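You operate a simulated robot arm through the tools that you are given. There is no shell and no other tool. Be economical: measure what you need, move in short steps, check, and stop when the job is done.

You run a simulated two-armed robot. Do the job below in one go: nothing can be reset, and whatever is moved stays where it is left.

## Task
Switch the sealer off, let it cool, and move the sealed bag to the carton.
Fine: lift the guard only when HOT is dark and leave it up; stand the bag upright and square in the carton; dial to 1 s.

Only the result counts: the job must be done as asked and must still hold three seconds after the hand-in. Knocking over, shifting, dropping, spilling or breaking anything else fails it.

## Robot
Two 7-joint arms with two-finger grippers on one trunk, hanging from a carriage that runs on a gantry, over the field with the corners [-1998, -444], [502, -444], [502, 736], [-1998, 736] (x, y) and turns from -6.301 to 5.69 rad about z. Base frame: it is fixed where the carriage stands at the start and does not move with it; the origin is on the floor, on the carriage's upright axis, x ahead of it, y to its left, z up; the surface under the hand at the start is at about z = 800. Readings come in mm, rad, newtons and seconds.
The left shoulder is at the start at [0, 236, 1672], the right one opposite. With the tool pointing down near the work surface each hand reaches from about 100 to 520 mm from the robot's upright axis, wherever it stands, measured 20 degrees to its own side. Places, roughly: HOT lamp of the sealer [500, -300, 900]; brown carton [1250, -250, 750]; clear guard [400, -300, 1000]; cream sealer [400, -300, 900]; green rocker [500, -200, 800]; inside of the brown carton [1300, -300, 800]; white knob [600, -200, 900]. Payload 3.43 kg a hand.
The TCP of each hand is the grasp point between the finger pads, 30 mm short of the fingertips. In the tool frame z runs along the fingers and y along their closing line. Largest opening 104 mm; the body of the gripper starts 57 mm behind the TCP.
Orientation is that of the tool frame in the base frame, as [roll, pitch, yaw] about the fixed x, y, z axes, in that order (R = Rz(yaw) Ry(pitch) Rx(roll)). With the fingers straight down and closing along the base's y, the tool's x points along the base's -x, its y along +y and its z along -z.

## Interface
- The arms move only by the tool servo_tool. It takes "left_rows", "right_rows" or both (then of equal length, played together; a hand with none holds still); each is a list of rows, each a list of 2 entries, a list of its own where there are three numbers: the shift along the tool's x, y, z in mm, then the turn, a rotation vector about the tool's x, y, z in rad. In form: [[[dx, dy, dz], [rx, ry, rz]], ...]. A call has 1 to 12 rows; each row shifts and turns the commanded pose from where the row before left it, along the tool's axes as they then stand. "left_claw" and "right_claw" are, for a hand that has rows, the closure, from 0 (fully open) to 1 (shut), set as the call begins (left out, the last holds). Rows are played at 5 a second. More than 50 mm and 0.15 rad between two rows, or a gripper value outside its range, and nothing of the call is played. A pose out of reach is approached as far as the arm can. The call stops where the force on the tool passes 40 N (or 10 N more than at its start, if that is more) or the arm is blocked; 0.2 s more then pass. Each finger travels about 45 mm/s and halts on what it meets, pressing with about 34 N; the grip force reading is that of the motor and also rises with nothing between the fingers. The clock runs only during rows and for 0.2 s after the last one: add rows that do not move to give the fingers time. The reply holds the time, the measured pose of the TCP, the force on the tool along the base axes, the opening and the grip force, in the units named above and with some noise, with the torque about the TCP (base axes, N m) and any sound that the robot's microphone picked up.
- Cameras (640 x 400 px; columns grow to the right, rows downward): "scene" is now at [232, -51, 1789.4]; the picture's right is [-0.85, -0.53, 0.00], its down [-0.48, 0.76, -0.44] and it looks along [0.23, -0.37, -0.90] (base axes); focal length 275 px, centre (320, 200). "left" rides on the left gripper at [67, -18, -90] in its tool frame; the picture's right is [0.25, 0.97, 0.00], its down [-0.73, 0.19, -0.66] and it looks along [-0.64, 0.17, 0.75] (tool axes); focal length 218 px, centre (320, 200). "right" rides on the right gripper at [67, 18, -90] in its tool frame; the picture's right is [-0.25, 0.97, 0.00], its down [-0.73, -0.19, -0.66] and it looks along [-0.64, -0.17, 0.75] (tool axes); focal length 218 px, centre (320, 200). There is no depth. A picture from a camera that has moved, and an enlarged one, comes with that camera's place and axes in the base frame and with its lens.
- get_image(camera): a new picture of that camera. The clock stands still meanwhile.
- raise_lower(by): slides the trunk up (or, below 0, down) by that many mm; the arms and the scene camera ride with it, the base frame stays. It gives what a move gives, with no picture.
- drive_base(legs): drives the robot by 1 to 6 legs, each [ahead, left, turn to the left] in mm, mm and rad, along the robot's own axes; the way and the turn of a leg run together, so that a leg with both is an arc; at most 1500 mm and 3.142 rad a leg. The arms and the cameras ride along, it lands a little off, and it stops where it bumps. It keeps to its track: a leg is cut to what the track allows. It gives what a move gives.
- head_to(pan, tilt): turns the head with the scene camera to pan (to the left, within 1.501 rad either way) and tilt (down, from -0.506 to 1.204), counted from straight ahead of the robot. It gives what a move gives.
- enlarge(camera, box): a new picture of the part [left, top, right, bottom] of that camera's present view, enlarged. The clock stands still meanwhile.
- close_job(): hands the job in; it is judged then, once.

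Work in short steps. Places have to be worked out from the pictures, the camera data and where the tool is seen: move nearer, look again, correct. Check each grasp and each placing, and mend what went wrong. You have 120 turns and 88 pictures in all, those below and enlarged ones among them. Open the grippers and draw the arms clear of the work before you hand the job in, unless the task says otherwise; then end with one line.

The tools are called after "Emit:" as name(argument=value, ...) on one line, values as JSON. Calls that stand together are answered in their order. servo_tool: Moves the arms, as the interface text tells. Its arguments: {"type":"object","properties":{"left_rows":{"type":"array"},"left_claw":{"type":"number"},"right_rows":{"type":"array"},"right_claw":{"type":"number"}},"required":[]} The other tools are called the same way: raise_lower (by) slides the trunk up or down; drive_base (legs) drives the base; head_to (pan, tilt) turns the head that bears the scene camera; get_image (camera) takes a picture; enlarge (camera, box) takes an enlarged picture of a part of a camera's view; close_job () hands the job in.

At the start:

```text
clock: 0.0
left_tcp_pos: [471.3, -74.7, 1275.2]
left_orientation: [-3.139, 0.003, -3.14]
left_force: [-0.8, -0.2, 0.5]
left_torque: [-0.03, 0.01, 0.0]
left_finger_gap: 103.7
left_grasp_force: 0.2
right_tcp_pos: [282.7, -439.9, 1305.7]
right_orientation: [-3.141, 0.0, 3.141]
right_force: [-0.3, -0.2, -0.5]
right_torque: [0.01, -0.02, -0.03]
right_finger_gap: 103.8
right_grasp_force: 0.0
trunk travel left (down, up): [-582.0, 58.0]
robot x, y, heading: [2.6, -0.3, 0.002]
head pan, tilt: [-1.012, 1.119]
```

scene: 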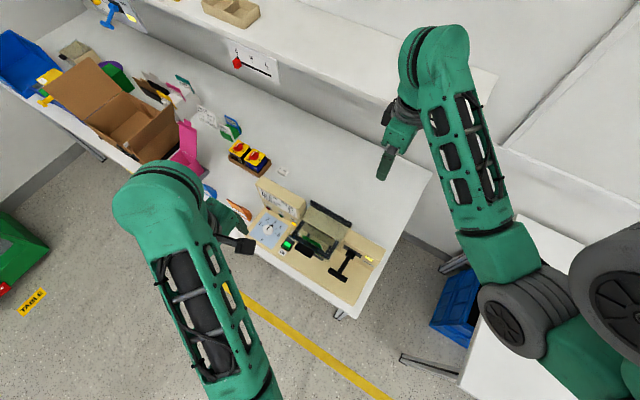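
right: 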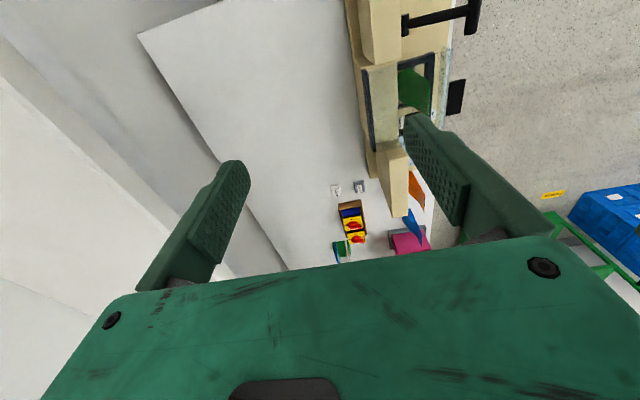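
left: 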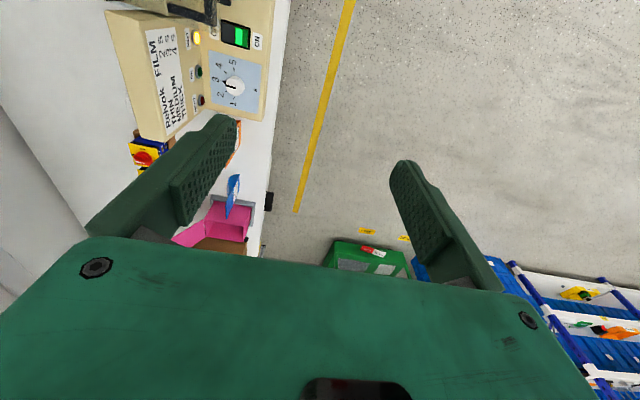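

The sealer sits at about the lower middle of the scene view, with the carton at upper left. I'll enlarge the sealer in the scene and left views.

Emit:
enlarge(camera="scene", box=[220, 160, 400, 310])

Emit:
enlarge(camera="left", box=[100, 0, 300, 125])

Emit:
enlarge(camera="scene", box=[0, 20, 220, 220])

```text
2.67 times, centred on (310, 235) of scene
camera zoom: at [232.0, -51.0, 1789.4], right [-0.85, -0.53, 0.0], down [-0.48, 0.76, -0.44], along [0.23, -0.37, -0.9], focal length 734 px, centre (347, 107)
```

zoom: 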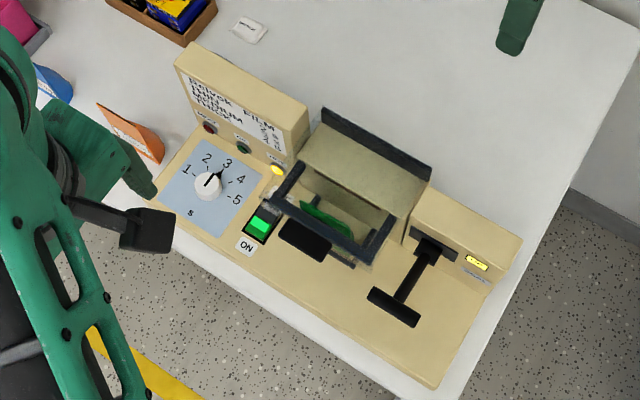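

```text
3.20 times, centred on (200, 62) of left
camera zoom: at [403.2, -92.1, 1365.6], right [-0.25, 0.97, 0.0], down [0.73, 0.19, 0.66], along [0.64, 0.16, -0.75], focal length 698 px, centre (704, 640)
```

zoom: 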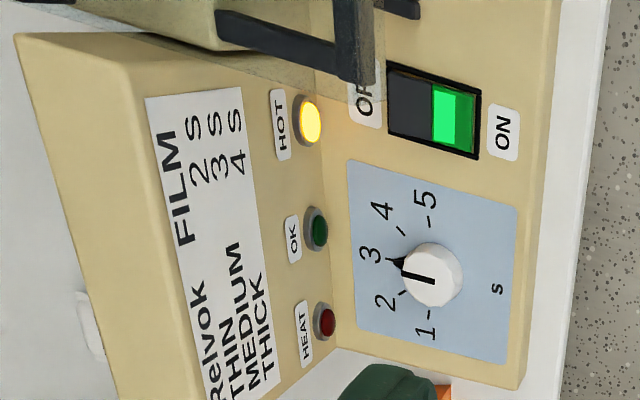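

```text
2.00 times, centred on (110, 120) of scene
camera zoom: at [232.0, -51.0, 1789.4], right [-0.85, -0.53, 0.0], down [-0.48, 0.76, -0.44], along [0.23, -0.37, -0.9], focal length 550 px, centre (740, 360)
```

zoom: 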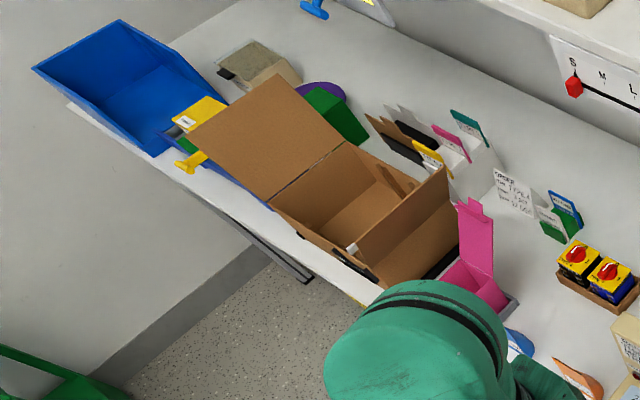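

The sealer's knob is near (561,-233), the rocker near (472,-229) with its OFF half toward the back, and HOT is lit. I'll drive to about (450,170) and turn to face the bench.

Emit:
drive_base(legs=[[0, 170, 0], [448, 0, 0], [0, 0, -1.571]])

Emit:
head_to(pan=0, tilt=1.0)

Emit:
get_image(camera="scene")

Emit:
get_image(camera="left")

```text
clock: 7.6
left_tcp_pos: [376.6, -303.0, 1276.2]
left_orientation: [-3.138, 0.001, 1.579]
left_force: [0.6, -0.7, 0.1]
left_torque: [0.0, 0.03, -0.02]
left_finger_gap: 104.1
left_grasp_force: 0.0
right_tcp_pos: [8.7, -118.7, 1305.2]
right_orientation: [-3.141, -0.001, 1.581]
right_force: [-0.5, -0.2, 0.4]
right_torque: [-0.03, 0.01, 0.02]
right_finger_gap: 104.4
right_grasp_force: 0.2
trunk travel left (down, up): [-582.0, 58.0]
robot x, y, heading: [446.7, 169.8, -1.559]
head pan, tilt: [-1.012, 1.119]
```

```text
clock: 8.8
left_tcp_pos: [376.2, -302.8, 1276.4]
left_orientation: [-3.138, 0.002, 1.583]
left_force: [0.5, 0.4, -0.5]
left_torque: [0.01, 0.02, 0.01]
left_finger_gap: 104.0
left_grasp_force: 0.1
right_tcp_pos: [9.9, -118.1, 1305.6]
right_orientation: [3.141, 0.0, 1.581]
right_force: [0.4, 0.3, -0.6]
right_torque: [0.0, 0.01, 0.03]
right_finger_gap: 103.9
right_grasp_force: 0.1
trunk travel left (down, up): [-582.0, 58.0]
robot x, y, heading: [446.0, 170.4, -1.562]
head pan, tilt: [0.0, 1.0]
```

```text
81 pictures are left
camera scene: at [448.4, -99.5, 1797.2], right [-1.0, -0.01, 0.0], down [-0.01, 0.84, -0.54], along [0.01, -0.54, -0.84], focal length 275 px, centre (320, 200)
```

scene: 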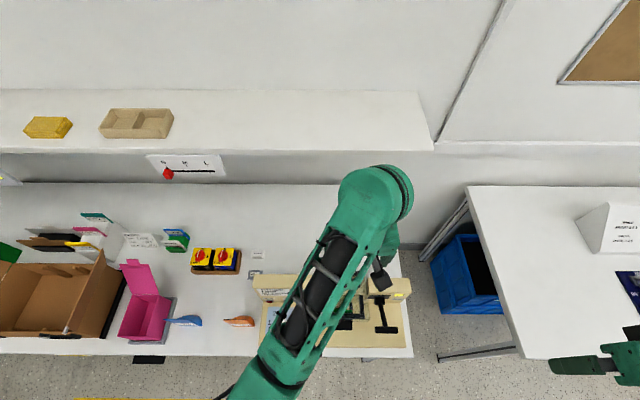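

```text
80 pictures are left
camera left: at [358.8, -235.6, 1365.7], right [0.96, 0.26, 0.0], down [0.2, -0.73, 0.66], along [0.17, -0.64, -0.75], focal length 218 px, centre (320, 200)
```

left: 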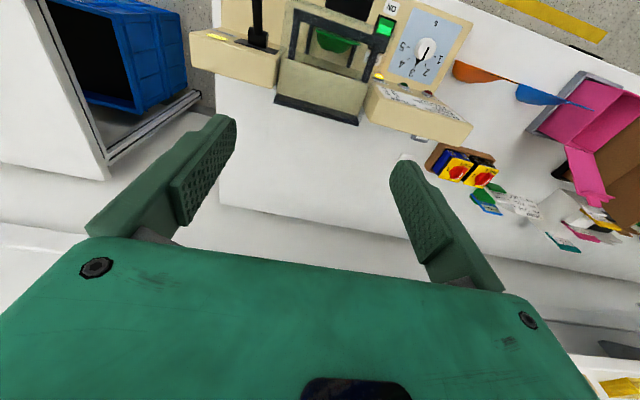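

The left arm hides the sealer from the head camera. I'll draw the left hand back and down a bit so its wrist camera sees the sealer.

Emit:
servo_tool(left_rows=[[[32, 6, 26], [0, 0, 0]], [[32, 6, 26], [0, 0, 0]], [[32, 6, 26], [0, 0, 0]], [[32, 6, 26], [0, 0, 0]], [[32, 6, 26], [0, 0, 0]], [[32, 6, 26], [0, 0, 0]]])

Emit:
get_image(camera="left")

Emit:
get_image(camera="scene")

```text
clock: 10.2
left_tcp_pos: [408.5, -109.7, 1116.8]
left_orientation: [-3.138, 0.003, 1.584]
left_force: [0.4, 0.2, 1.4]
left_torque: [0.03, -0.01, 0.01]
left_finger_gap: 104.1
left_grasp_force: 0.0
right_tcp_pos: [9.7, -118.5, 1304.2]
right_orientation: [3.14, 0.002, 1.581]
right_force: [0.0, -0.6, 0.2]
right_torque: [0.02, -0.01, -0.02]
right_finger_gap: 103.9
right_grasp_force: 0.0
trunk travel left (down, up): [-582.0, 58.0]
robot x, y, heading: [444.5, 171.3, -1.563]
head pan, tilt: [0.0, 1.0]
```

```text
79 pictures are left
camera left: at [390.8, -43.0, 1208.4], right [0.96, 0.26, 0.0], down [0.2, -0.73, 0.66], along [0.17, -0.63, -0.75], focal length 218 px, centre (320, 200)
```

left: 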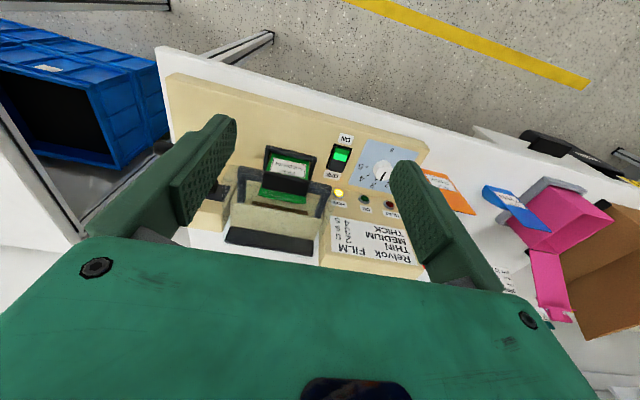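

```text
78 pictures are left
camera scene: at [448.6, -99.4, 1797.2], right [-1.0, -0.01, 0.0], down [-0.01, 0.84, -0.54], along [0.01, -0.54, -0.84], focal length 275 px, centre (320, 200)
```

scene: 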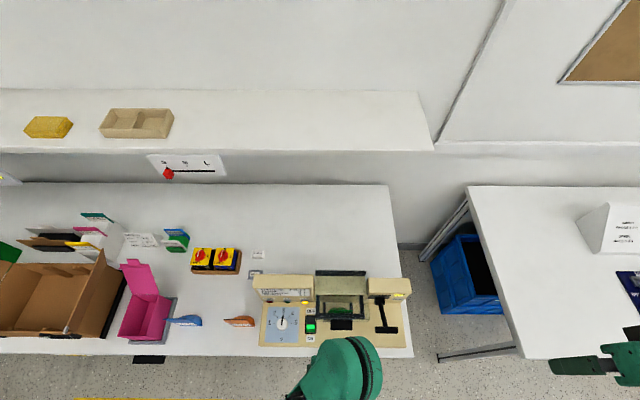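

Both cameras now see the sealer. I'll enlarge each for details.

Emit:
enlarge(camera="scene", box=[240, 255, 430, 365])

Emit:
enlarge(camera="left", box=[220, 120, 430, 270])

```text
3.37 times, centred on (335, 310) of scene
camera zoom: at [448.6, -99.4, 1797.2], right [-1.0, -0.01, 0.0], down [-0.01, 0.84, -0.54], along [0.01, -0.54, -0.84], focal length 927 px, centre (270, -170)
```

zoom: 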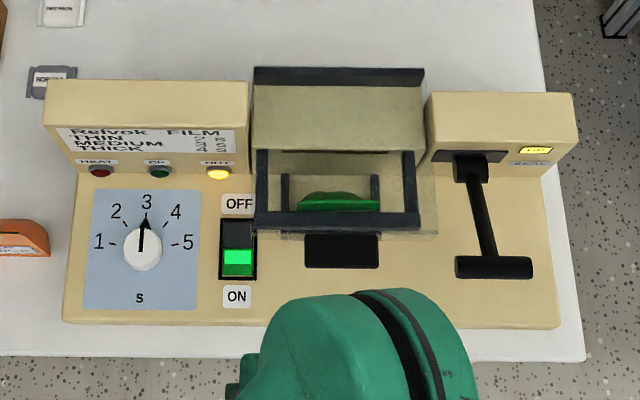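

```text
2.67 times, centred on (325, 195) of left
camera zoom: at [390.8, -43.0, 1208.4], right [0.96, 0.26, 0.0], down [0.2, -0.73, 0.66], along [0.17, -0.63, -0.75], focal length 582 px, centre (307, 213)
```

zoom: 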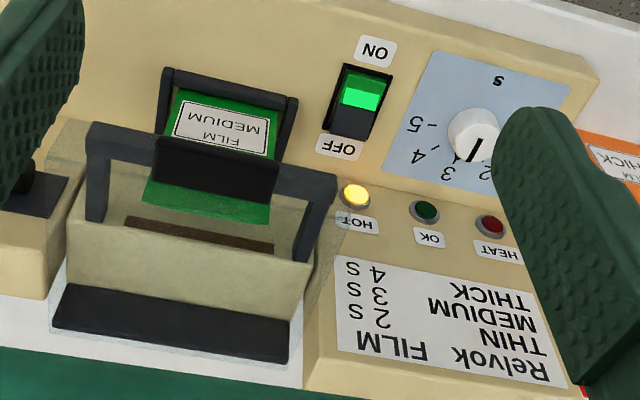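

The OFF half is at about (482,-253,848), the guard edge is at x≈465, and the guard is about 920–965 high. I'll close the left hand, move it above OFF and tilt it so the body leans away from the guard.

Emit:
servo_tool(left_rows=[[[-20, 22, 20], [0, 0, 0]], [[-25, 22, 25], [0, 0, 0]], [[-25, 22, 25], [0.15, 0, 0]], [[-25, 18, 25], [0.15, 0, 0]], [[-25, 15, 30], [0, 0, 0]], [[-26, 15, 30], [0, 0, 0]]], left_claw=1)

Emit:
enlarge(camera="left", box=[160, 0, 480, 240])

Emit:
enlarge(camera="scene", box=[240, 255, 430, 365])

```text
clock: 11.6
left_tcp_pos: [504.6, -247.6, 1000.5]
left_orientation: [-2.858, 0.0, 1.582]
left_force: [-0.6, 0.3, -0.2]
left_torque: [-0.04, 0.0, 0.01]
left_finger_gap: 0.0
left_grasp_force: 19.0
left hand out of reach, approached as far as the arm can: row 5, 6
right_tcp_pos: [8.3, -120.1, 1306.9]
right_orientation: [3.14, 0.0, 1.579]
right_force: [0.7, -0.1, -0.8]
right_torque: [0.02, 0.02, 0.05]
right_finger_gap: 103.7
right_grasp_force: 0.1
trunk travel left (down, up): [-582.0, 58.0]
robot x, y, heading: [447.4, 167.0, -1.562]
head pan, tilt: [0.0, 1.0]
```

```text
1.67 times, centred on (320, 120) of left
camera zoom: at [511.5, -181.1, 1091.2], right [0.93, 0.26, -0.27], down [0.37, -0.73, 0.58], along [-0.05, -0.64, -0.77], focal length 364 px, centre (320, 333)
```

zoom: 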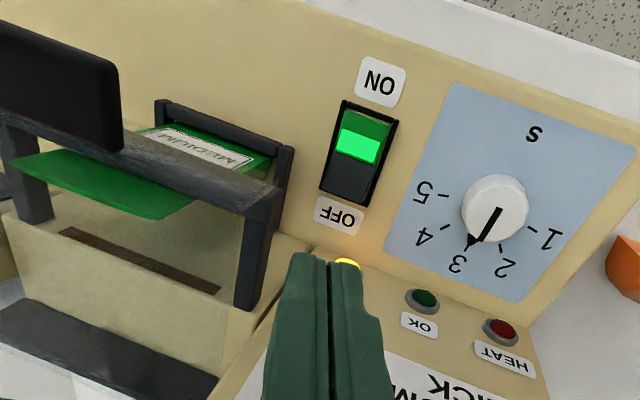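

```text
3.37 times, centred on (335, 310) of scene
camera zoom: at [448.4, -99.9, 1797.4], right [-1.0, -0.01, 0.0], down [-0.01, 0.84, -0.54], along [0.01, -0.54, -0.84], focal length 927 px, centre (270, -170)
```

zoom: 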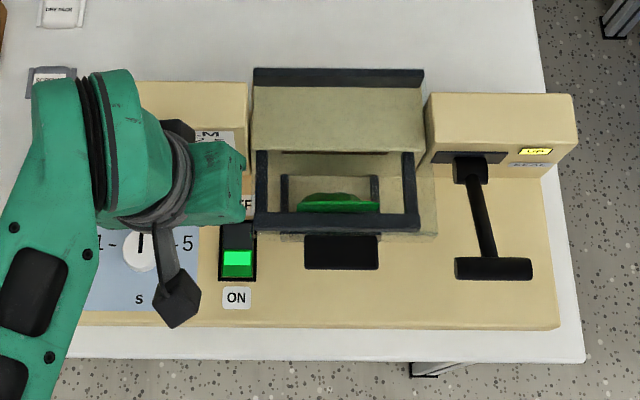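

The hand is short of reach in height; the knob and rocker are clear in view. I'll lower the trunk 75 mm so the hand comes down with it.

Emit:
raise_lower(by=-75)

Emit:
get_image(camera="left")

```text
clock: 12.8
left_tcp_pos: [503.5, -245.9, 922.8]
left_orientation: [-2.86, -0.002, 1.582]
left_force: [0.2, -0.2, -0.8]
left_torque: [0.0, -0.01, -0.02]
left_finger_gap: 0.2
left_grasp_force: 34.0
right_tcp_pos: [6.9, -120.0, 1229.7]
right_orientation: [-3.141, -0.001, 1.581]
right_force: [0.5, -0.8, 0.2]
right_torque: [0.04, 0.0, -0.01]
right_finger_gap: 104.2
right_grasp_force: 0.0
trunk travel left (down, up): [-507.0, 133.0]
robot x, y, heading: [444.9, 169.4, -1.564]
head pan, tilt: [0.0, 1.0]
```

```text
73 pictures are left
camera left: at [511.5, -179.7, 1015.5], right [0.93, 0.26, -0.27], down [0.37, -0.73, 0.58], along [-0.04, -0.63, -0.77], focal length 218 px, centre (320, 200)
```

left: 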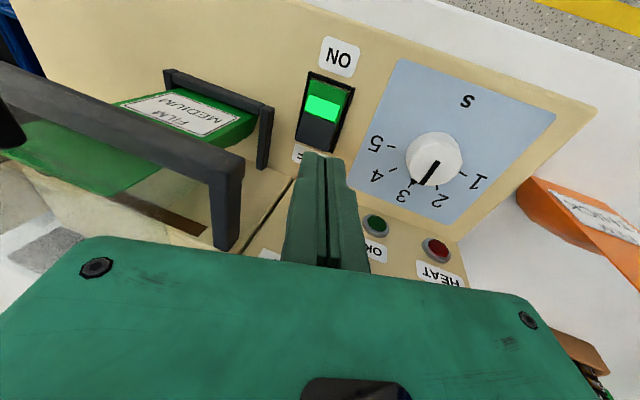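

The tip is about 45 mm above OFF. I'll shift 11 mm toward the back and descend along the tool with a final slow press.

Emit:
servo_tool(left_rows=[[[-11, 4, 0], [0, 0, 0]], [[0, 0, 15], [0, 0, 0]], [[0, 0, 15], [0, 0, 0]], [[0, 0, 6], [0, 0, 0]]])

Emit:
get_image(camera="left")

```text
clock: 13.8
left_tcp_pos: [505.9, -257.5, 917.4]
left_orientation: [-2.868, -0.005, 1.579]
left_force: [0.1, 0.9, -0.4]
left_torque: [-0.01, 0.0, 0.02]
left_finger_gap: 0.2
left_grasp_force: 33.8
left hand out of reach, approached as far as the arm can: row 2, 3
right_tcp_pos: [8.2, -119.1, 1230.3]
right_orientation: [3.14, 0.0, 1.582]
right_force: [-1.0, 0.0, 0.5]
right_torque: [0.03, 0.01, 0.0]
right_finger_gap: 104.0
right_grasp_force: 0.1
trunk travel left (down, up): [-507.0, 133.0]
robot x, y, heading: [447.9, 173.7, -1.56]
head pan, tilt: [0.0, 1.0]
```

```text
72 pictures are left
camera left: at [512.2, -189.2, 1009.4], right [0.93, 0.26, -0.26], down [0.37, -0.73, 0.58], along [-0.04, -0.63, -0.77], focal length 218 px, centre (320, 200)
```

left: 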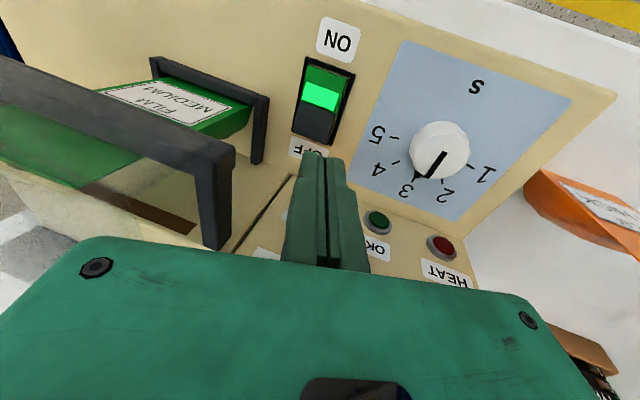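

The arm is at full stretch. I'll lift the hand and lower the trunk, so it keeps roughly the same height with more reach.

Emit:
servo_tool(left_rows=[[[0, 0, -40], [0, 0, 0]], [[0, 0, -40], [0, 0, 0]], [[0, 0, -40], [0, 0, 0]], [[0, 0, -30], [0, 0, 0]]])

Emit:
raise_lower(by=-140)

Emit:
get_image(camera="left")

```text
clock: 14.8
left_tcp_pos: [550.5, -254.7, 1061.6]
left_orientation: [-2.859, -0.004, 1.58]
left_force: [-0.3, 0.0, -0.6]
left_torque: [0.0, -0.02, 0.01]
left_finger_gap: 0.0
left_grasp_force: 33.9
right_tcp_pos: [9.1, -118.5, 1230.3]
right_orientation: [3.14, -0.001, 1.581]
right_force: [-0.3, 0.1, -0.3]
right_torque: [0.0, -0.01, 0.03]
right_finger_gap: 104.1
right_grasp_force: 0.1
trunk travel left (down, up): [-507.0, 133.0]
robot x, y, heading: [444.3, 168.2, -1.569]
head pan, tilt: [0.0, 1.0]
```

```text
clock: 16.4
left_tcp_pos: [550.4, -257.2, 922.6]
left_orientation: [-2.858, -0.002, 1.583]
left_force: [-0.1, 0.5, -0.2]
left_torque: [-0.01, 0.01, 0.01]
left_finger_gap: 0.0
left_grasp_force: 33.3
right_tcp_pos: [9.3, -118.5, 1090.7]
right_orientation: [-3.141, 0.0, 1.581]
right_force: [0.3, -0.6, 0.7]
right_torque: [-0.03, 0.01, 0.01]
right_finger_gap: 104.1
right_grasp_force: 0.1
trunk travel left (down, up): [-367.0, 273.0]
robot x, y, heading: [444.2, 168.4, -1.561]
head pan, tilt: [0.0, 1.0]
```

```text
71 pictures are left
camera left: at [557.5, -188.9, 1013.8], right [0.93, 0.26, -0.27], down [0.37, -0.73, 0.58], along [-0.04, -0.63, -0.77], focal length 218 px, centre (320, 200)
```

left: 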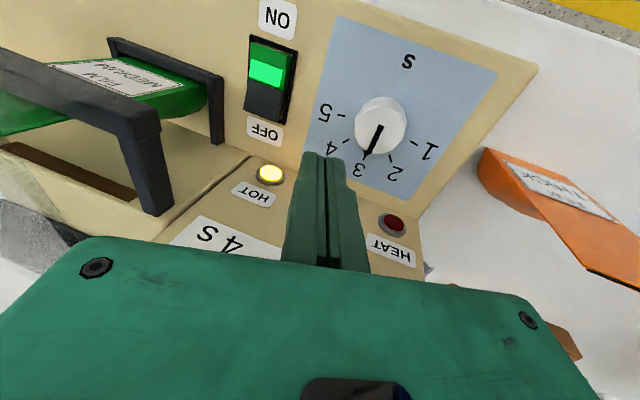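

Triangulating, the knob top is at about (572,-236,856) and the OFF end at (484,-258,855). I'll move over OFF and press.

Emit:
servo_tool(left_rows=[[[0, -25, 8], [0, 0, 0]], [[0, -20, 10], [0, 0, 0]], [[0, 0, 10], [0, 0, 0]], [[0, 0, 8], [0, 0, 0]], [[0, 0, 8], [0, 0, 0]], [[0, 0, 6], [0, 0, 0]], [[0, 0, 6], [0, 0, 0]], [[0, 0, 4], [0, 0, 0]], [[0, 0, 4], [0, 0, 0]]])

Emit:
get_image(camera="left")

```text
clock: 17.4
left_tcp_pos: [496.6, -259.5, 912.2]
left_orientation: [-2.848, 0.013, 1.581]
left_force: [5.8, 2.2, 10.3]
left_torque: [0.05, 0.74, -0.29]
left_finger_gap: 0.1
left_grasp_force: 33.8
right_tcp_pos: [10.0, -119.1, 1090.3]
right_orientation: [3.141, 0.002, 1.583]
right_force: [0.8, 0.6, 0.2]
right_torque: [0.01, 0.02, 0.02]
right_finger_gap: 103.8
right_grasp_force: 0.0
trunk travel left (down, up): [-367.0, 273.0]
robot x, y, heading: [445.2, 166.0, -1.558]
head pan, tilt: [0.0, 1.0]
stopped in row 5 (left hand): the force on the tool passed its limit at 48 N (the readings are from after the stop); the commanded pose is now the measured one
```

```text
70 pictures are left
camera left: at [505.2, -191.9, 1002.2], right [0.92, 0.26, -0.28], down [0.38, -0.72, 0.58], along [-0.05, -0.65, -0.76], focal length 218 px, centre (320, 200)
```

left: 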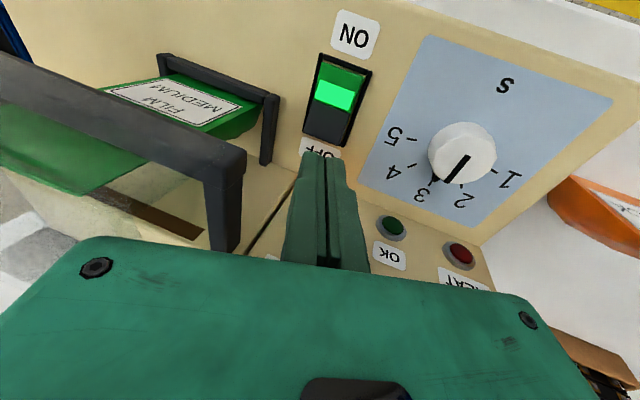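

The torque suggests the gripper body's left corner touched the clear guard at about (461,-235,980). I'll back off up and right and tilt further, so the body leans clear of it.

Emit:
servo_tool(left_rows=[[[0, 10, -25], [0, 0, 0]], [[0, 20, -10], [0.15, 0, 0]], [[0, 20, 0], [0.14, 0, 0]], [[0, 0, 0], [0, 0, 0]]])

Emit:
get_image(camera="left")

Emit:
get_image(camera="scene")

```text
clock: 18.4
left_tcp_pos: [551.5, -256.9, 931.5]
left_orientation: [-2.607, 0.005, 1.578]
left_force: [-0.7, 0.4, -0.6]
left_torque: [-0.01, 0.01, 0.0]
left_finger_gap: 0.1
left_grasp_force: 33.9
left hand out of reach, approached as far as the arm can: row 3
right_tcp_pos: [9.0, -118.3, 1090.3]
right_orientation: [3.141, 0.0, 1.581]
right_force: [-0.8, -1.0, 1.2]
right_torque: [-0.03, -0.01, 0.0]
right_finger_gap: 103.9
right_grasp_force: 0.1
trunk travel left (down, up): [-367.0, 273.0]
robot x, y, heading: [449.0, 167.9, -1.558]
head pan, tilt: [0.0, 1.0]
```

```text
69 pictures are left
camera left: at [582.5, -189.1, 1017.9], right [0.83, 0.26, -0.49], down [0.5, -0.72, 0.47], along [-0.24, -0.64, -0.73], focal length 218 px, centre (320, 200)
```

left: 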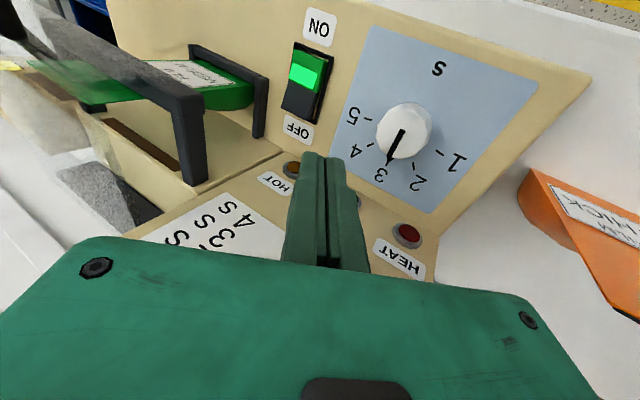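

```text
68 pictures are left
camera scene: at [448.9, -99.0, 1582.1], right [-1.0, -0.01, 0.0], down [-0.01, 0.84, -0.54], along [0.01, -0.54, -0.84], focal length 275 px, centre (320, 200)
```

scene: 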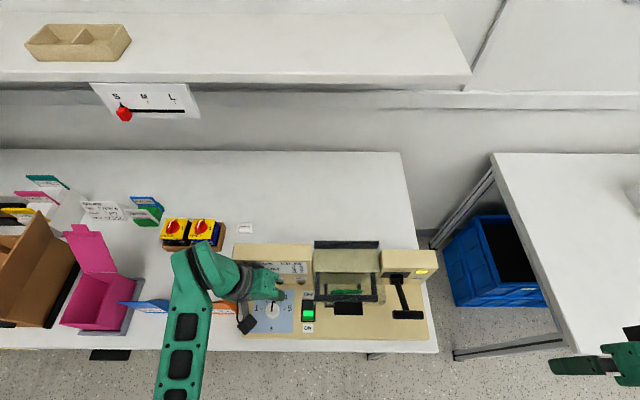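

HOT appears dark at the moment but the rocker is still ON. The tip is at about (536,-257,906); I'll go to OFF with a 20 mm lateral and 71 mm axial move.

Emit:
servo_tool(left_rows=[[[0, -12, 15], [0, 0, 0]], [[0, -8, 15], [0, 0, 0]], [[0, 0, 15], [0, 0, 0]], [[0, 0, 12], [0, 0, 0]], [[0, 0, 8], [0, 0, 0]], [[0, 0, 6], [0, 0, 0]], [[0, 0, 5], [0, 0, 0]]])

Emit:
get_image(camera="left")

```text
clock: 20.0
left_tcp_pos: [538.9, -250.2, 965.1]
left_orientation: [-2.563, 0.006, 1.58]
left_force: [-0.9, -0.6, -0.6]
left_torque: [-0.02, -0.02, -0.04]
left_finger_gap: 0.2
left_grasp_force: 33.7
left hand out of reach, approached as far as the arm can: row 1, 2, 3, 4, 5, 6, 7
right_tcp_pos: [8.6, -118.6, 1089.2]
right_orientation: [-3.14, 0.001, 1.58]
right_force: [-0.5, 0.1, -0.5]
right_torque: [0.01, 0.02, 0.01]
right_finger_gap: 104.1
right_grasp_force: 0.0
trunk travel left (down, up): [-367.0, 273.0]
robot x, y, heading: [448.2, 169.4, -1.563]
head pan, tilt: [0.0, 1.0]
```

```text
67 pictures are left
camera left: at [573.3, -183.0, 1050.0], right [0.81, 0.26, -0.53], down [0.53, -0.72, 0.45], along [-0.27, -0.64, -0.72], focal length 218 px, centre (320, 200)
```

left: 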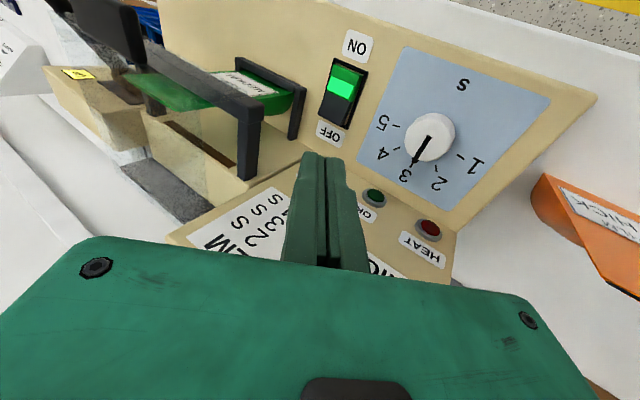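

That tilt is beyond the wrist. I'll use less tilt and turn the gripper 90° so its narrow side faces the guard (camera on the +x side).

Emit:
servo_tool(left_rows=[[[0, 20, -40], [-0.15, 0, 0]], [[0, 20, -30], [-0.13, 0, 0]], [[0, 0, 0], [0, 0, 0.15]], [[0, 0, 0], [0, 0, 0.15]], [[0, 0, 0], [0, 0, 0.15]], [[0, 0, 0], [0, 0, 0.15]], [[0, 0, 0], [0, 0, 0.15]], [[0, 0, 0], [0, 0, 0.15]], [[0, 0, 0], [0, 0, 0.15]], [[0, 0, 0], [0, 0, 0.15]], [[0, 0, 0], [0, 0, 0.15]], [[0, 0, 0], [0, 0, 0.15]]])

Emit:
get_image(camera="left")

```text
clock: 22.6
left_tcp_pos: [603.6, -250.4, 1004.1]
left_orientation: [-3.13, 0.301, 0.079]
left_force: [0.3, -0.3, -0.1]
left_torque: [-0.02, -0.02, 0.01]
left_finger_gap: 0.0
left_grasp_force: 34.3
left hand out of reach, approached as far as the arm can: row 2
right_tcp_pos: [8.2, -120.4, 1089.8]
right_orientation: [3.141, 0.0, 1.582]
right_force: [-0.1, 0.0, 0.7]
right_torque: [0.04, 0.01, 0.02]
right_finger_gap: 104.0
right_grasp_force: 0.0
trunk travel left (down, up): [-367.0, 273.0]
robot x, y, heading: [445.5, 167.9, -1.563]
head pan, tilt: [0.0, 1.0]
```

```text
66 pictures are left
camera left: at [693.3, -227.0, 1070.9], right [0.31, -0.95, -0.09], down [-0.49, -0.24, 0.84], along [-0.82, -0.22, -0.53], focal length 218 px, centre (320, 200)
```

left: 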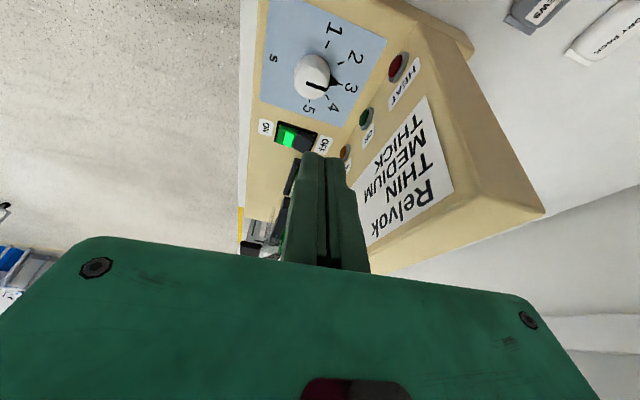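

Now the narrow side faces the guard. The tip is at about (595,-251,975); I'll move over OFF, then press down slowly.

Emit:
servo_tool(left_rows=[[[-35, 0, 15], [0, 0, 0]], [[-34, 0, 20], [0, 0, 0]], [[0, 0, 30], [0, 0, 0]], [[0, 0, 20], [0, 0, 0]], [[0, 0, 20], [0, 0, 0]]])

Emit:
get_image(camera="left")

```text
clock: 23.6
left_tcp_pos: [515.5, -260.7, 963.9]
left_orientation: [3.132, 0.309, 0.078]
left_force: [1.9, 1.1, 4.1]
left_torque: [-0.28, -0.11, 0.18]
left_finger_gap: 0.0
left_grasp_force: 34.1
right_tcp_pos: [7.4, -119.5, 1090.5]
right_orientation: [-3.141, 0.0, 1.584]
right_force: [0.0, -0.6, -0.3]
right_torque: [-0.01, -0.01, -0.01]
right_finger_gap: 103.9
right_grasp_force: 0.1
trunk travel left (down, up): [-367.0, 273.0]
robot x, y, heading: [445.3, 167.5, -1.558]
head pan, tilt: [0.0, 1.0]
stopped in row 4 (left hand): the force on the tool passed its limit at 54 N (the readings are from after the stop); the commanded pose is now the measured one
```

```text
65 pictures are left
camera left: at [605.8, -236.5, 1030.8], right [0.32, -0.95, -0.07], down [-0.48, -0.22, 0.85], along [-0.82, -0.24, -0.52], focal length 218 px, centre (320, 200)
```

left: 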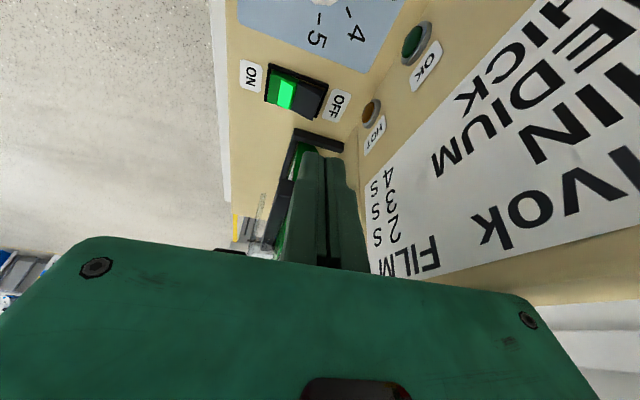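

The body's rear now met the tall housing. I'll back off, then lean the hand toward the robot by about 0.5 rad so the fingers reach under and the body stays clear in front.

Emit:
servo_tool(left_rows=[[[10, -10, -20], [0, 0, 0]], [[0, -20, -20], [-0.13, 0, 0]], [[0, -20, 0], [-0.13, 0, 0]], [[0, 0, 0], [-0.13, 0, 0]], [[0, 0, 0], [-0.13, 0, 0]], [[0, 0, 0], [0, 0, 0]]])

Emit:
get_image(camera="left")

Emit:
enlarge(camera="scene", box=[200, 220, 450, 370])

```text
clock: 25.0
left_tcp_pos: [533.5, -209.0, 997.3]
left_orientation: [2.613, 0.308, 0.078]
left_force: [-0.4, 0.0, 0.6]
left_torque: [-0.02, -0.02, 0.01]
left_finger_gap: 0.0
left_grasp_force: 34.0
right_tcp_pos: [9.2, -120.0, 1090.8]
right_orientation: [3.141, 0.001, 1.583]
right_force: [-1.0, 0.1, 0.0]
right_torque: [-0.01, 0.03, -0.01]
right_finger_gap: 104.3
right_grasp_force: 0.1
trunk travel left (down, up): [-367.0, 273.0]
robot x, y, heading: [447.4, 168.0, -1.559]
head pan, tilt: [0.0, 1.0]
```

```text
64 pictures are left
camera left: at [612.6, -142.3, 1042.5], right [0.45, -0.8, 0.39], down [-0.5, 0.13, 0.85], along [-0.73, -0.58, -0.35], focal length 218 px, centre (320, 200)
```

left: 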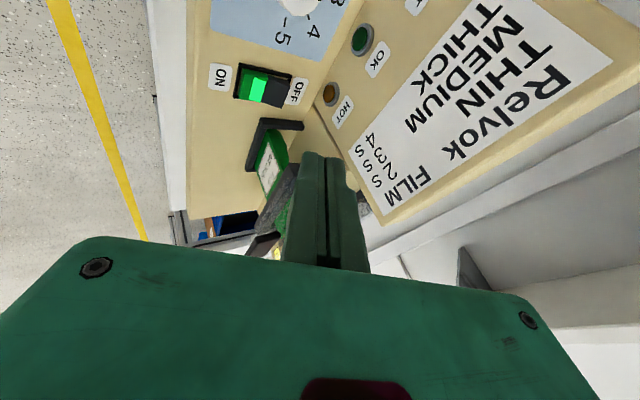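

```text
2.56 times, centred on (325, 295) of scene
camera zoom: at [449.1, -99.1, 1582.3], right [-1.0, -0.01, 0.0], down [-0.01, 0.84, -0.54], along [0.01, -0.54, -0.84], focal length 704 px, centre (307, -43)
```

zoom: 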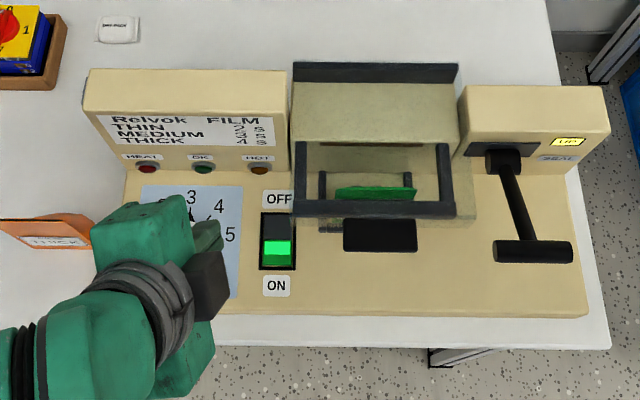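

HOT is now dark while ON is still lit, but I'll switch it off first regardless. The tip is at about (527,-225,973); I'll move down to OFF along the leaned axis.

Emit:
servo_tool(left_rows=[[[-3, -20, 15], [0, 0, 0]], [[-3, -18, 20], [0, 0, 0]], [[0, 0, 25], [0, 0, 0]], [[0, 0, 25], [0, 0, 0]], [[0, 0, 5], [0, 0, 0]]])

Emit:
get_image(camera="left")

Emit:
enlarge(camera="scene", box=[200, 220, 450, 370])

```text
clock: 26.2
left_tcp_pos: [498.0, -226.2, 905.2]
left_orientation: [2.615, 0.307, 0.078]
left_force: [-0.6, 0.6, 0.0]
left_torque: [0.01, 0.02, -0.01]
left_finger_gap: 0.0
left_grasp_force: 33.8
right_tcp_pos: [8.7, -119.2, 1090.6]
right_orientation: [-3.141, 0.001, 1.583]
right_force: [0.5, 0.0, 0.3]
right_torque: [-0.01, -0.02, 0.02]
right_finger_gap: 103.9
right_grasp_force: 0.1
trunk travel left (down, up): [-367.0, 273.0]
robot x, y, heading: [450.2, 168.9, -1.562]
head pan, tilt: [0.0, 1.0]
```

```text
62 pictures are left
camera left: at [578.1, -158.6, 951.1], right [0.45, -0.8, 0.39], down [-0.5, 0.13, 0.85], along [-0.73, -0.58, -0.35], focal length 218 px, centre (320, 200)
```

left: 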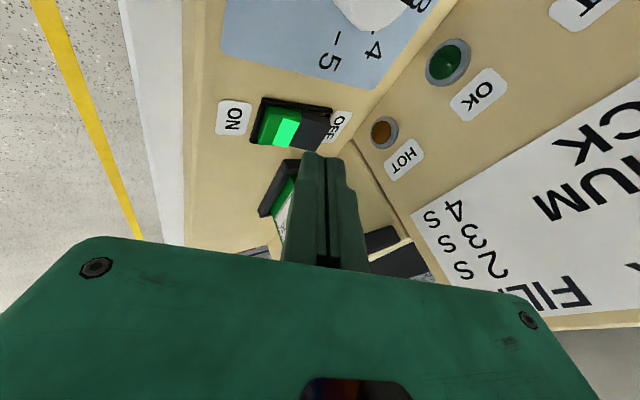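

```text
2.56 times, centred on (325, 295) of scene
camera zoom: at [449.2, -99.0, 1582.2], right [-1.0, -0.01, 0.0], down [-0.01, 0.84, -0.54], along [0.01, -0.54, -0.84], focal length 704 px, centre (307, -43)
```

zoom: 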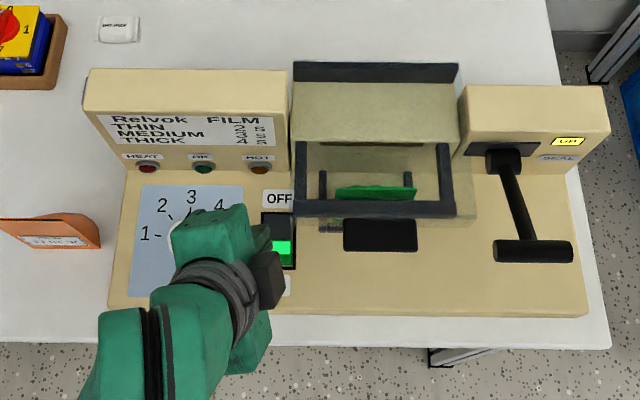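

The tip is about 30 mm short of OFF on axis with nothing touched. Pressing on slowly.

Emit:
servo_tool(left_rows=[[[0, 0, 12], [0, 0, 0]], [[0, 0, 8], [0, 0, 0]], [[0, 0, 6], [0, 0, 0]], [[0, 0, 5], [0, 0, 0]], [[0, 0, 4], [0, 0, 0]], [[0, 0, 4], [0, 0, 0]]])

Emit:
get_image(camera="left")

```text
clock: 27.6
left_tcp_pos: [490.2, -246.5, 876.3]
left_orientation: [2.615, 0.307, 0.081]
left_force: [0.6, 1.9, 4.0]
left_torque: [0.0, -0.06, 0.01]
left_finger_gap: 0.2
left_grasp_force: 33.8
right_tcp_pos: [8.7, -119.1, 1090.3]
right_orientation: [-3.141, 0.001, 1.584]
right_force: [-1.1, 0.0, -0.6]
right_torque: [-0.01, -0.01, 0.03]
right_finger_gap: 104.2
right_grasp_force: 0.1
trunk travel left (down, up): [-367.0, 273.0]
robot x, y, heading: [445.9, 167.2, -1.554]
head pan, tilt: [0.0, 1.0]
heard: click
```

```text
60 pictures are left
camera left: at [571.0, -178.8, 921.8], right [0.45, -0.8, 0.39], down [-0.5, 0.13, 0.85], along [-0.73, -0.58, -0.35], focal length 218 px, centre (320, 200)
```

left: 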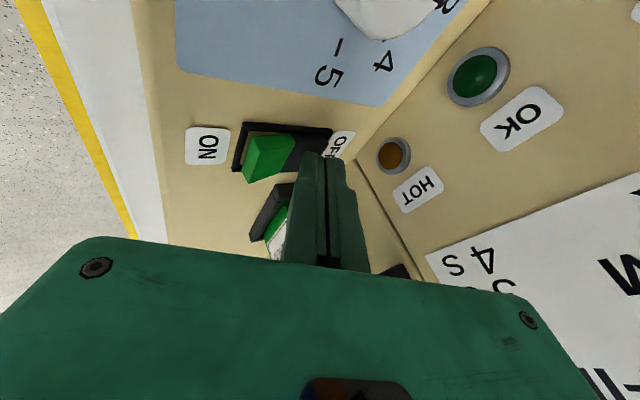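

OFF clicked and the green lamp is out; HOT is dark. I'll retreat, set the hand upright and go above the knob at (572,-236), then open partway.

Emit:
servo_tool(left_rows=[[[0, 0, -30], [0, 0, 0]], [[0, 0, -35], [0, 0, 0]], [[0, 0, 0], [0.13, 0, 0]], [[0, 0, 0], [0.13, 0, 0]], [[0, 0, 0], [0.13, 0, 0]], [[0, 0, 0], [0.13, 0, 0]], [[0, 0, 0], [0, 0.15, 0]], [[0, 0, 0], [0, 0.15, 0]], [[30, 10, 0], [0, 0, 0.04]], [[35, 10, 0], [0, 0, 0.04]], [[0, 0, 0], [0, 0, 0]]])

Emit:
servo_tool(left_rows=[[[0, 0, 0], [0, 0, 0]], [[0, 0, 0], [0, 0, 0]], [[0, 0, 0], [0, 0, 0]], [[0, 0, 0], [0, 0, 0]]], left_claw=0.45)

Emit:
get_image(camera="left")

Emit:
enlarge(camera="scene", box=[200, 220, 450, 370])

```text
clock: 30.0
left_tcp_pos: [571.3, -226.7, 927.4]
left_orientation: [3.137, 0.008, -0.001]
left_force: [0.0, -0.1, -0.4]
left_torque: [-0.02, 0.01, 0.02]
left_finger_gap: 0.0
left_grasp_force: 33.5
right_tcp_pos: [9.2, -117.7, 1090.6]
right_orientation: [3.141, -0.001, 1.582]
right_force: [-0.5, 0.2, 0.0]
right_torque: [-0.03, 0.01, -0.01]
right_finger_gap: 103.9
right_grasp_force: 0.1
trunk travel left (down, up): [-367.0, 273.0]
robot x, y, heading: [447.0, 169.5, -1.561]
head pan, tilt: [0.0, 1.0]
```

```text
clock: 31.0
left_tcp_pos: [570.9, -226.5, 926.8]
left_orientation: [3.136, 0.009, 0.002]
left_force: [0.4, -0.3, -1.1]
left_torque: [0.02, 0.01, 0.01]
left_finger_gap: 57.1
left_grasp_force: 0.1
right_tcp_pos: [8.5, -119.5, 1089.9]
right_orientation: [3.141, 0.001, 1.583]
right_force: [0.3, 0.2, 1.5]
right_torque: [-0.01, 0.03, 0.0]
right_finger_gap: 103.9
right_grasp_force: 0.0
trunk travel left (down, up): [-367.0, 273.0]
robot x, y, heading: [448.3, 166.2, -1.557]
head pan, tilt: [0.0, 1.0]
```

```text
59 pictures are left
camera left: at [638.9, -208.4, 1016.6], right [0.25, -0.97, 0.01], down [-0.72, -0.19, 0.66], along [-0.64, -0.17, -0.75], focal length 218 px, centre (320, 200)
```

left: 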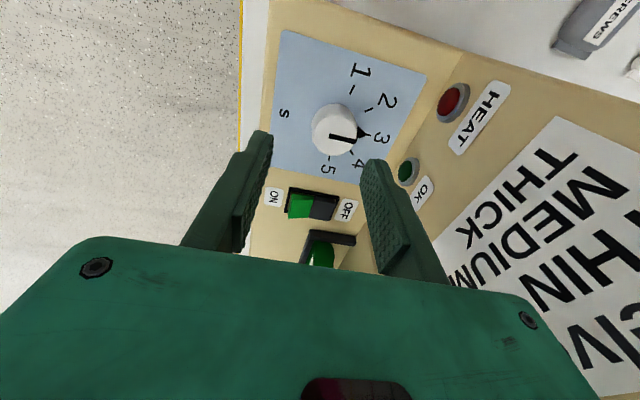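

```text
2.56 times, centred on (325, 295) of scene
camera zoom: at [449.1, -99.0, 1582.2], right [-1.0, -0.01, 0.0], down [-0.01, 0.84, -0.54], along [0.01, -0.54, -0.84], focal length 704 px, centre (307, -43)
```

zoom: 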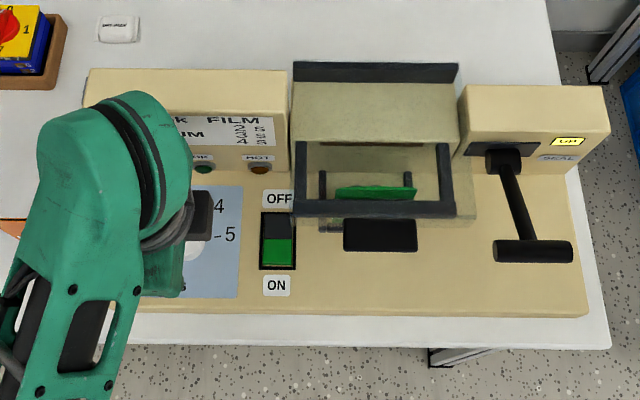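

The knob centre triangulates to (574,-239) with its top at about 853, and the deck is at about 830. I'll shift 3/12 mm, go down 61 mm, then close.

Emit:
servo_tool(left_rows=[[[3, 12, 15], [0, 0, 0]], [[0, 0, 20], [0, 0, 0]], [[0, 0, 15], [0, 0, 0]], [[0, 0, 10], [0, 0, 0]]])

Emit:
get_image(camera="left")

```text
clock: 32.1
left_tcp_pos: [571.7, -243.7, 872.4]
left_orientation: [3.126, 0.015, 0.002]
left_force: [0.4, 1.9, 4.8]
left_torque: [0.26, -0.07, 0.03]
left_finger_gap: 57.7
left_grasp_force: 0.1
right_tcp_pos: [9.4, -118.6, 1091.6]
right_orientation: [3.141, 0.0, 1.583]
right_force: [0.3, 0.5, -1.1]
right_torque: [0.03, 0.0, 0.02]
right_finger_gap: 104.0
right_grasp_force: 0.1
trunk travel left (down, up): [-367.0, 273.0]
robot x, y, heading: [445.9, 171.1, -1.556]
head pan, tilt: [0.0, 1.0]
stopped in row 4 (left hand): the force on the tool passed its limit at 44 N (the readings are from after the stop); the commanded pose is now the measured one
```

```text
57 pictures are left
camera left: at [640.2, -224.3, 960.9], right [0.26, -0.97, 0.01], down [-0.72, -0.18, 0.67], along [-0.65, -0.18, -0.74], focal length 218 px, centre (320, 200)
```

left: 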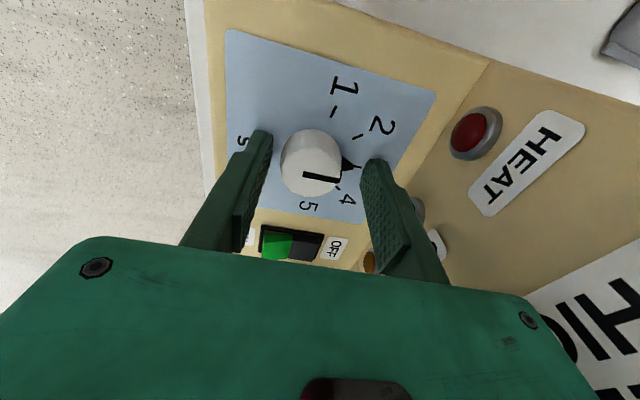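

The front fingertip touched the panel at z≈842. I'll lift 3 mm, nudge forward 3 mm and close on the knob.

Emit:
servo_tool(left_rows=[[[0, -3, -3], [0, 0, 0]]])

Emit:
servo_tool(left_rows=[[[0, 0, 0], [0, 0, 0]], [[0, 0, 0], [0, 0, 0]], [[0, 0, 0], [0, 0, 0]], [[0, 0, 0], [0, 0, 0]]], left_claw=1)

Emit:
get_image(camera="left")

```text
clock: 32.5
left_tcp_pos: [572.7, -240.0, 874.3]
left_orientation: [3.128, 0.014, 0.002]
left_force: [-0.3, 0.7, 0.5]
left_torque: [0.03, -0.03, 0.01]
left_finger_gap: 57.0
left_grasp_force: 0.1
right_tcp_pos: [9.3, -119.4, 1090.7]
right_orientation: [3.141, 0.001, 1.583]
right_force: [-0.5, 0.5, 0.0]
right_torque: [0.01, 0.0, 0.01]
right_finger_gap: 104.2
right_grasp_force: 0.1
trunk travel left (down, up): [-367.0, 273.0]
robot x, y, heading: [448.3, 169.3, -1.56]
head pan, tilt: [0.0, 1.0]
```

```text
clock: 33.5
left_tcp_pos: [571.6, -238.3, 872.9]
left_orientation: [3.128, 0.014, 0.004]
left_force: [-0.7, 3.1, -1.2]
left_torque: [0.13, 0.16, -0.03]
left_finger_gap: 35.0
left_grasp_force: 44.9
right_tcp_pos: [8.9, -117.7, 1089.4]
right_orientation: [3.14, 0.0, 1.582]
right_force: [0.4, 0.0, -0.2]
right_torque: [0.0, 0.0, -0.01]
right_finger_gap: 104.1
right_grasp_force: 0.1
trunk travel left (down, up): [-367.0, 273.0]
robot x, y, heading: [445.9, 169.2, -1.561]
head pan, tilt: [0.0, 1.0]
```

```text
56 pictures are left
camera left: at [640.1, -219.4, 962.2], right [0.26, -0.97, 0.01], down [-0.72, -0.18, 0.67], along [-0.65, -0.18, -0.74], focal length 218 px, centre (320, 200)
```

left: 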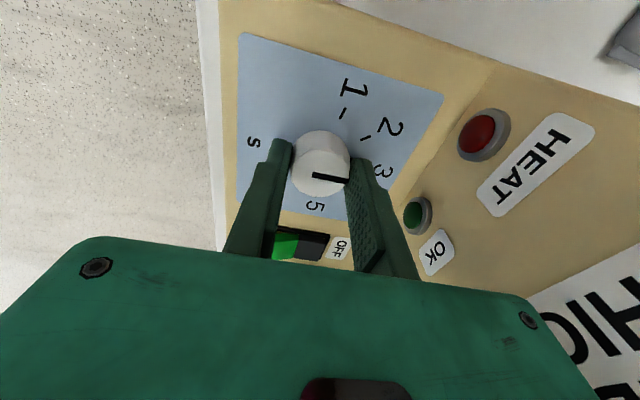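

Gripped at 35 mm. I'll turn by −90° about the tool axis (3 → 1).

Emit:
servo_tool(left_rows=[[[0, 0, 0], [0, 0, -0.131]], [[0, 0, 0], [0, 0, -0.131]], [[0, 0, 0], [0, 0, -0.131]], [[0, 0, 0], [0, 0, -0.131]], [[0, 0, 0], [0, 0, -0.131]], [[0, 0, 0], [0, 0, -0.131]]])

Emit:
get_image(camera="left")

```text
clock: 34.9
left_tcp_pos: [571.0, -237.3, 872.2]
left_orientation: [-3.141, 0.017, 0.792]
left_force: [-1.4, 2.1, -15.0]
left_torque: [0.22, -0.29, 0.0]
left_finger_gap: 34.6
left_grasp_force: 45.4
right_tcp_pos: [8.5, -118.2, 1090.7]
right_orientation: [-3.141, -0.003, 1.583]
right_force: [0.8, 1.3, 0.3]
right_torque: [-0.02, 0.0, 0.02]
right_finger_gap: 103.9
right_grasp_force: 0.2
trunk travel left (down, up): [-367.0, 273.0]
robot x, y, heading: [447.2, 169.7, -1.56]
head pan, tilt: [0.0, 1.0]
```

```text
55 pictures are left
camera left: at [607.4, -176.5, 962.4], right [0.87, -0.5, -0.01], down [-0.37, -0.64, 0.67], along [-0.34, -0.58, -0.74], focal length 218 px, centre (320, 200)
```

left: 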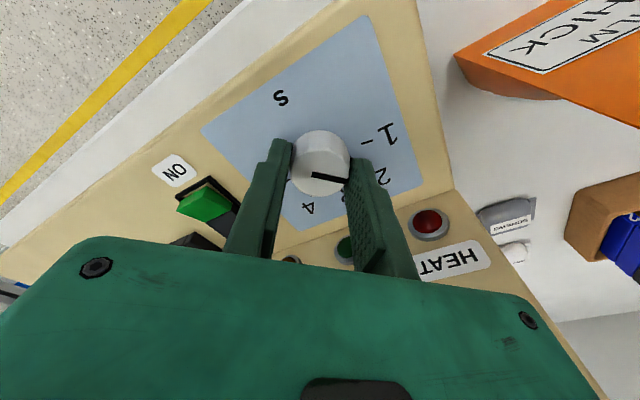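

The knob follows (it now points near 2). I'll turn another 45°.

Emit:
servo_tool(left_rows=[[[0, 0, 0], [0, 0, -0.131]], [[0, 0, 0], [0, 0, -0.131]], [[0, 0, 0], [0, 0, -0.131]], [[0, 0, 0], [0, 0, -0.131]], [[0, 0, 0], [0, 0, -0.131]], [[0, 0, 0], [0, 0, -0.131]], [[0, 0, 0], [0, 0, 0]]])

Emit:
get_image(camera="left")

```text
clock: 36.5
left_tcp_pos: [570.6, -239.6, 873.0]
left_orientation: [-3.128, 0.018, 1.577]
left_force: [-1.1, 3.9, -3.3]
left_torque: [-0.43, -0.02, -0.33]
left_finger_gap: 34.3
left_grasp_force: 45.3
right_tcp_pos: [9.0, -118.3, 1090.3]
right_orientation: [3.141, 0.001, 1.583]
right_force: [-0.9, 0.3, 0.6]
right_torque: [-0.01, 0.02, -0.04]
right_finger_gap: 104.1
right_grasp_force: 0.1
trunk travel left (down, up): [-367.0, 273.0]
robot x, y, heading: [449.9, 171.6, -1.557]
head pan, tilt: [0.0, 1.0]
```

```text
54 pictures are left
camera left: at [554.1, -171.5, 963.4], right [0.97, 0.26, -0.02], down [0.2, -0.72, 0.67], along [0.16, -0.65, -0.75], focal length 218 px, centre (320, 200)
```

left: 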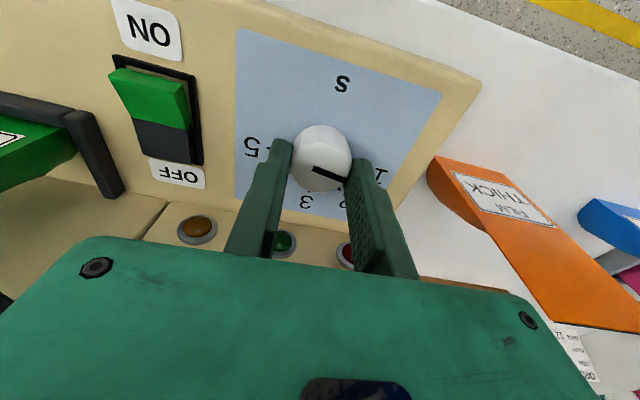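

The line slipped slightly relative to the fingers. I'll release, lift, and inspect the dial.

Emit:
servo_tool(left_rows=[[[0, 0, 0], [0, 0, 0]], [[0, 0, 0], [0, 0, 0]], [[0, 0, 0], [0, 0, 0]], [[0, 0, -30], [0, 0, 0]], [[0, 0, -30], [0, 0, 0]]], left_claw=0.45)

Emit:
enlarge(camera="left", box=[200, 20, 440, 220])

```text
clock: 37.7
left_tcp_pos: [572.1, -237.5, 934.7]
left_orientation: [-3.128, 0.015, 1.576]
left_force: [0.2, -0.3, 0.0]
left_torque: [-0.01, -0.01, 0.04]
left_finger_gap: 57.3
left_grasp_force: 0.0
right_tcp_pos: [8.5, -119.2, 1090.3]
right_orientation: [-3.141, -0.001, 1.582]
right_force: [0.2, -0.2, -0.9]
right_torque: [-0.03, -0.03, -0.02]
right_finger_gap: 104.0
right_grasp_force: 0.0
trunk travel left (down, up): [-367.0, 273.0]
robot x, y, heading: [443.5, 167.4, -1.559]
head pan, tilt: [0.0, 1.0]
```

```text
2.00 times, centred on (320, 120) of left
camera zoom: at [556.1, -169.9, 1023.5], right [0.97, 0.26, -0.02], down [0.2, -0.72, 0.67], along [0.16, -0.65, -0.75], focal length 436 px, centre (320, 360)
```

zoom: 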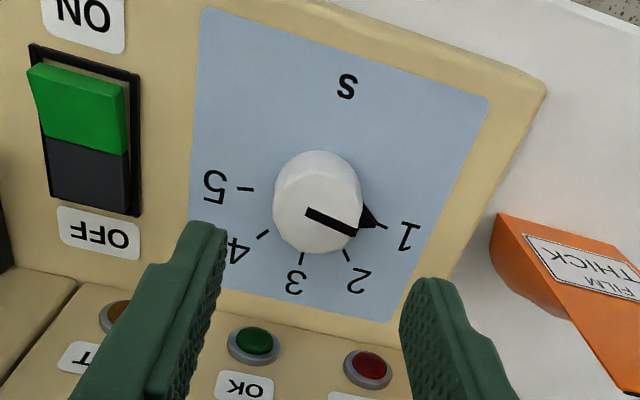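

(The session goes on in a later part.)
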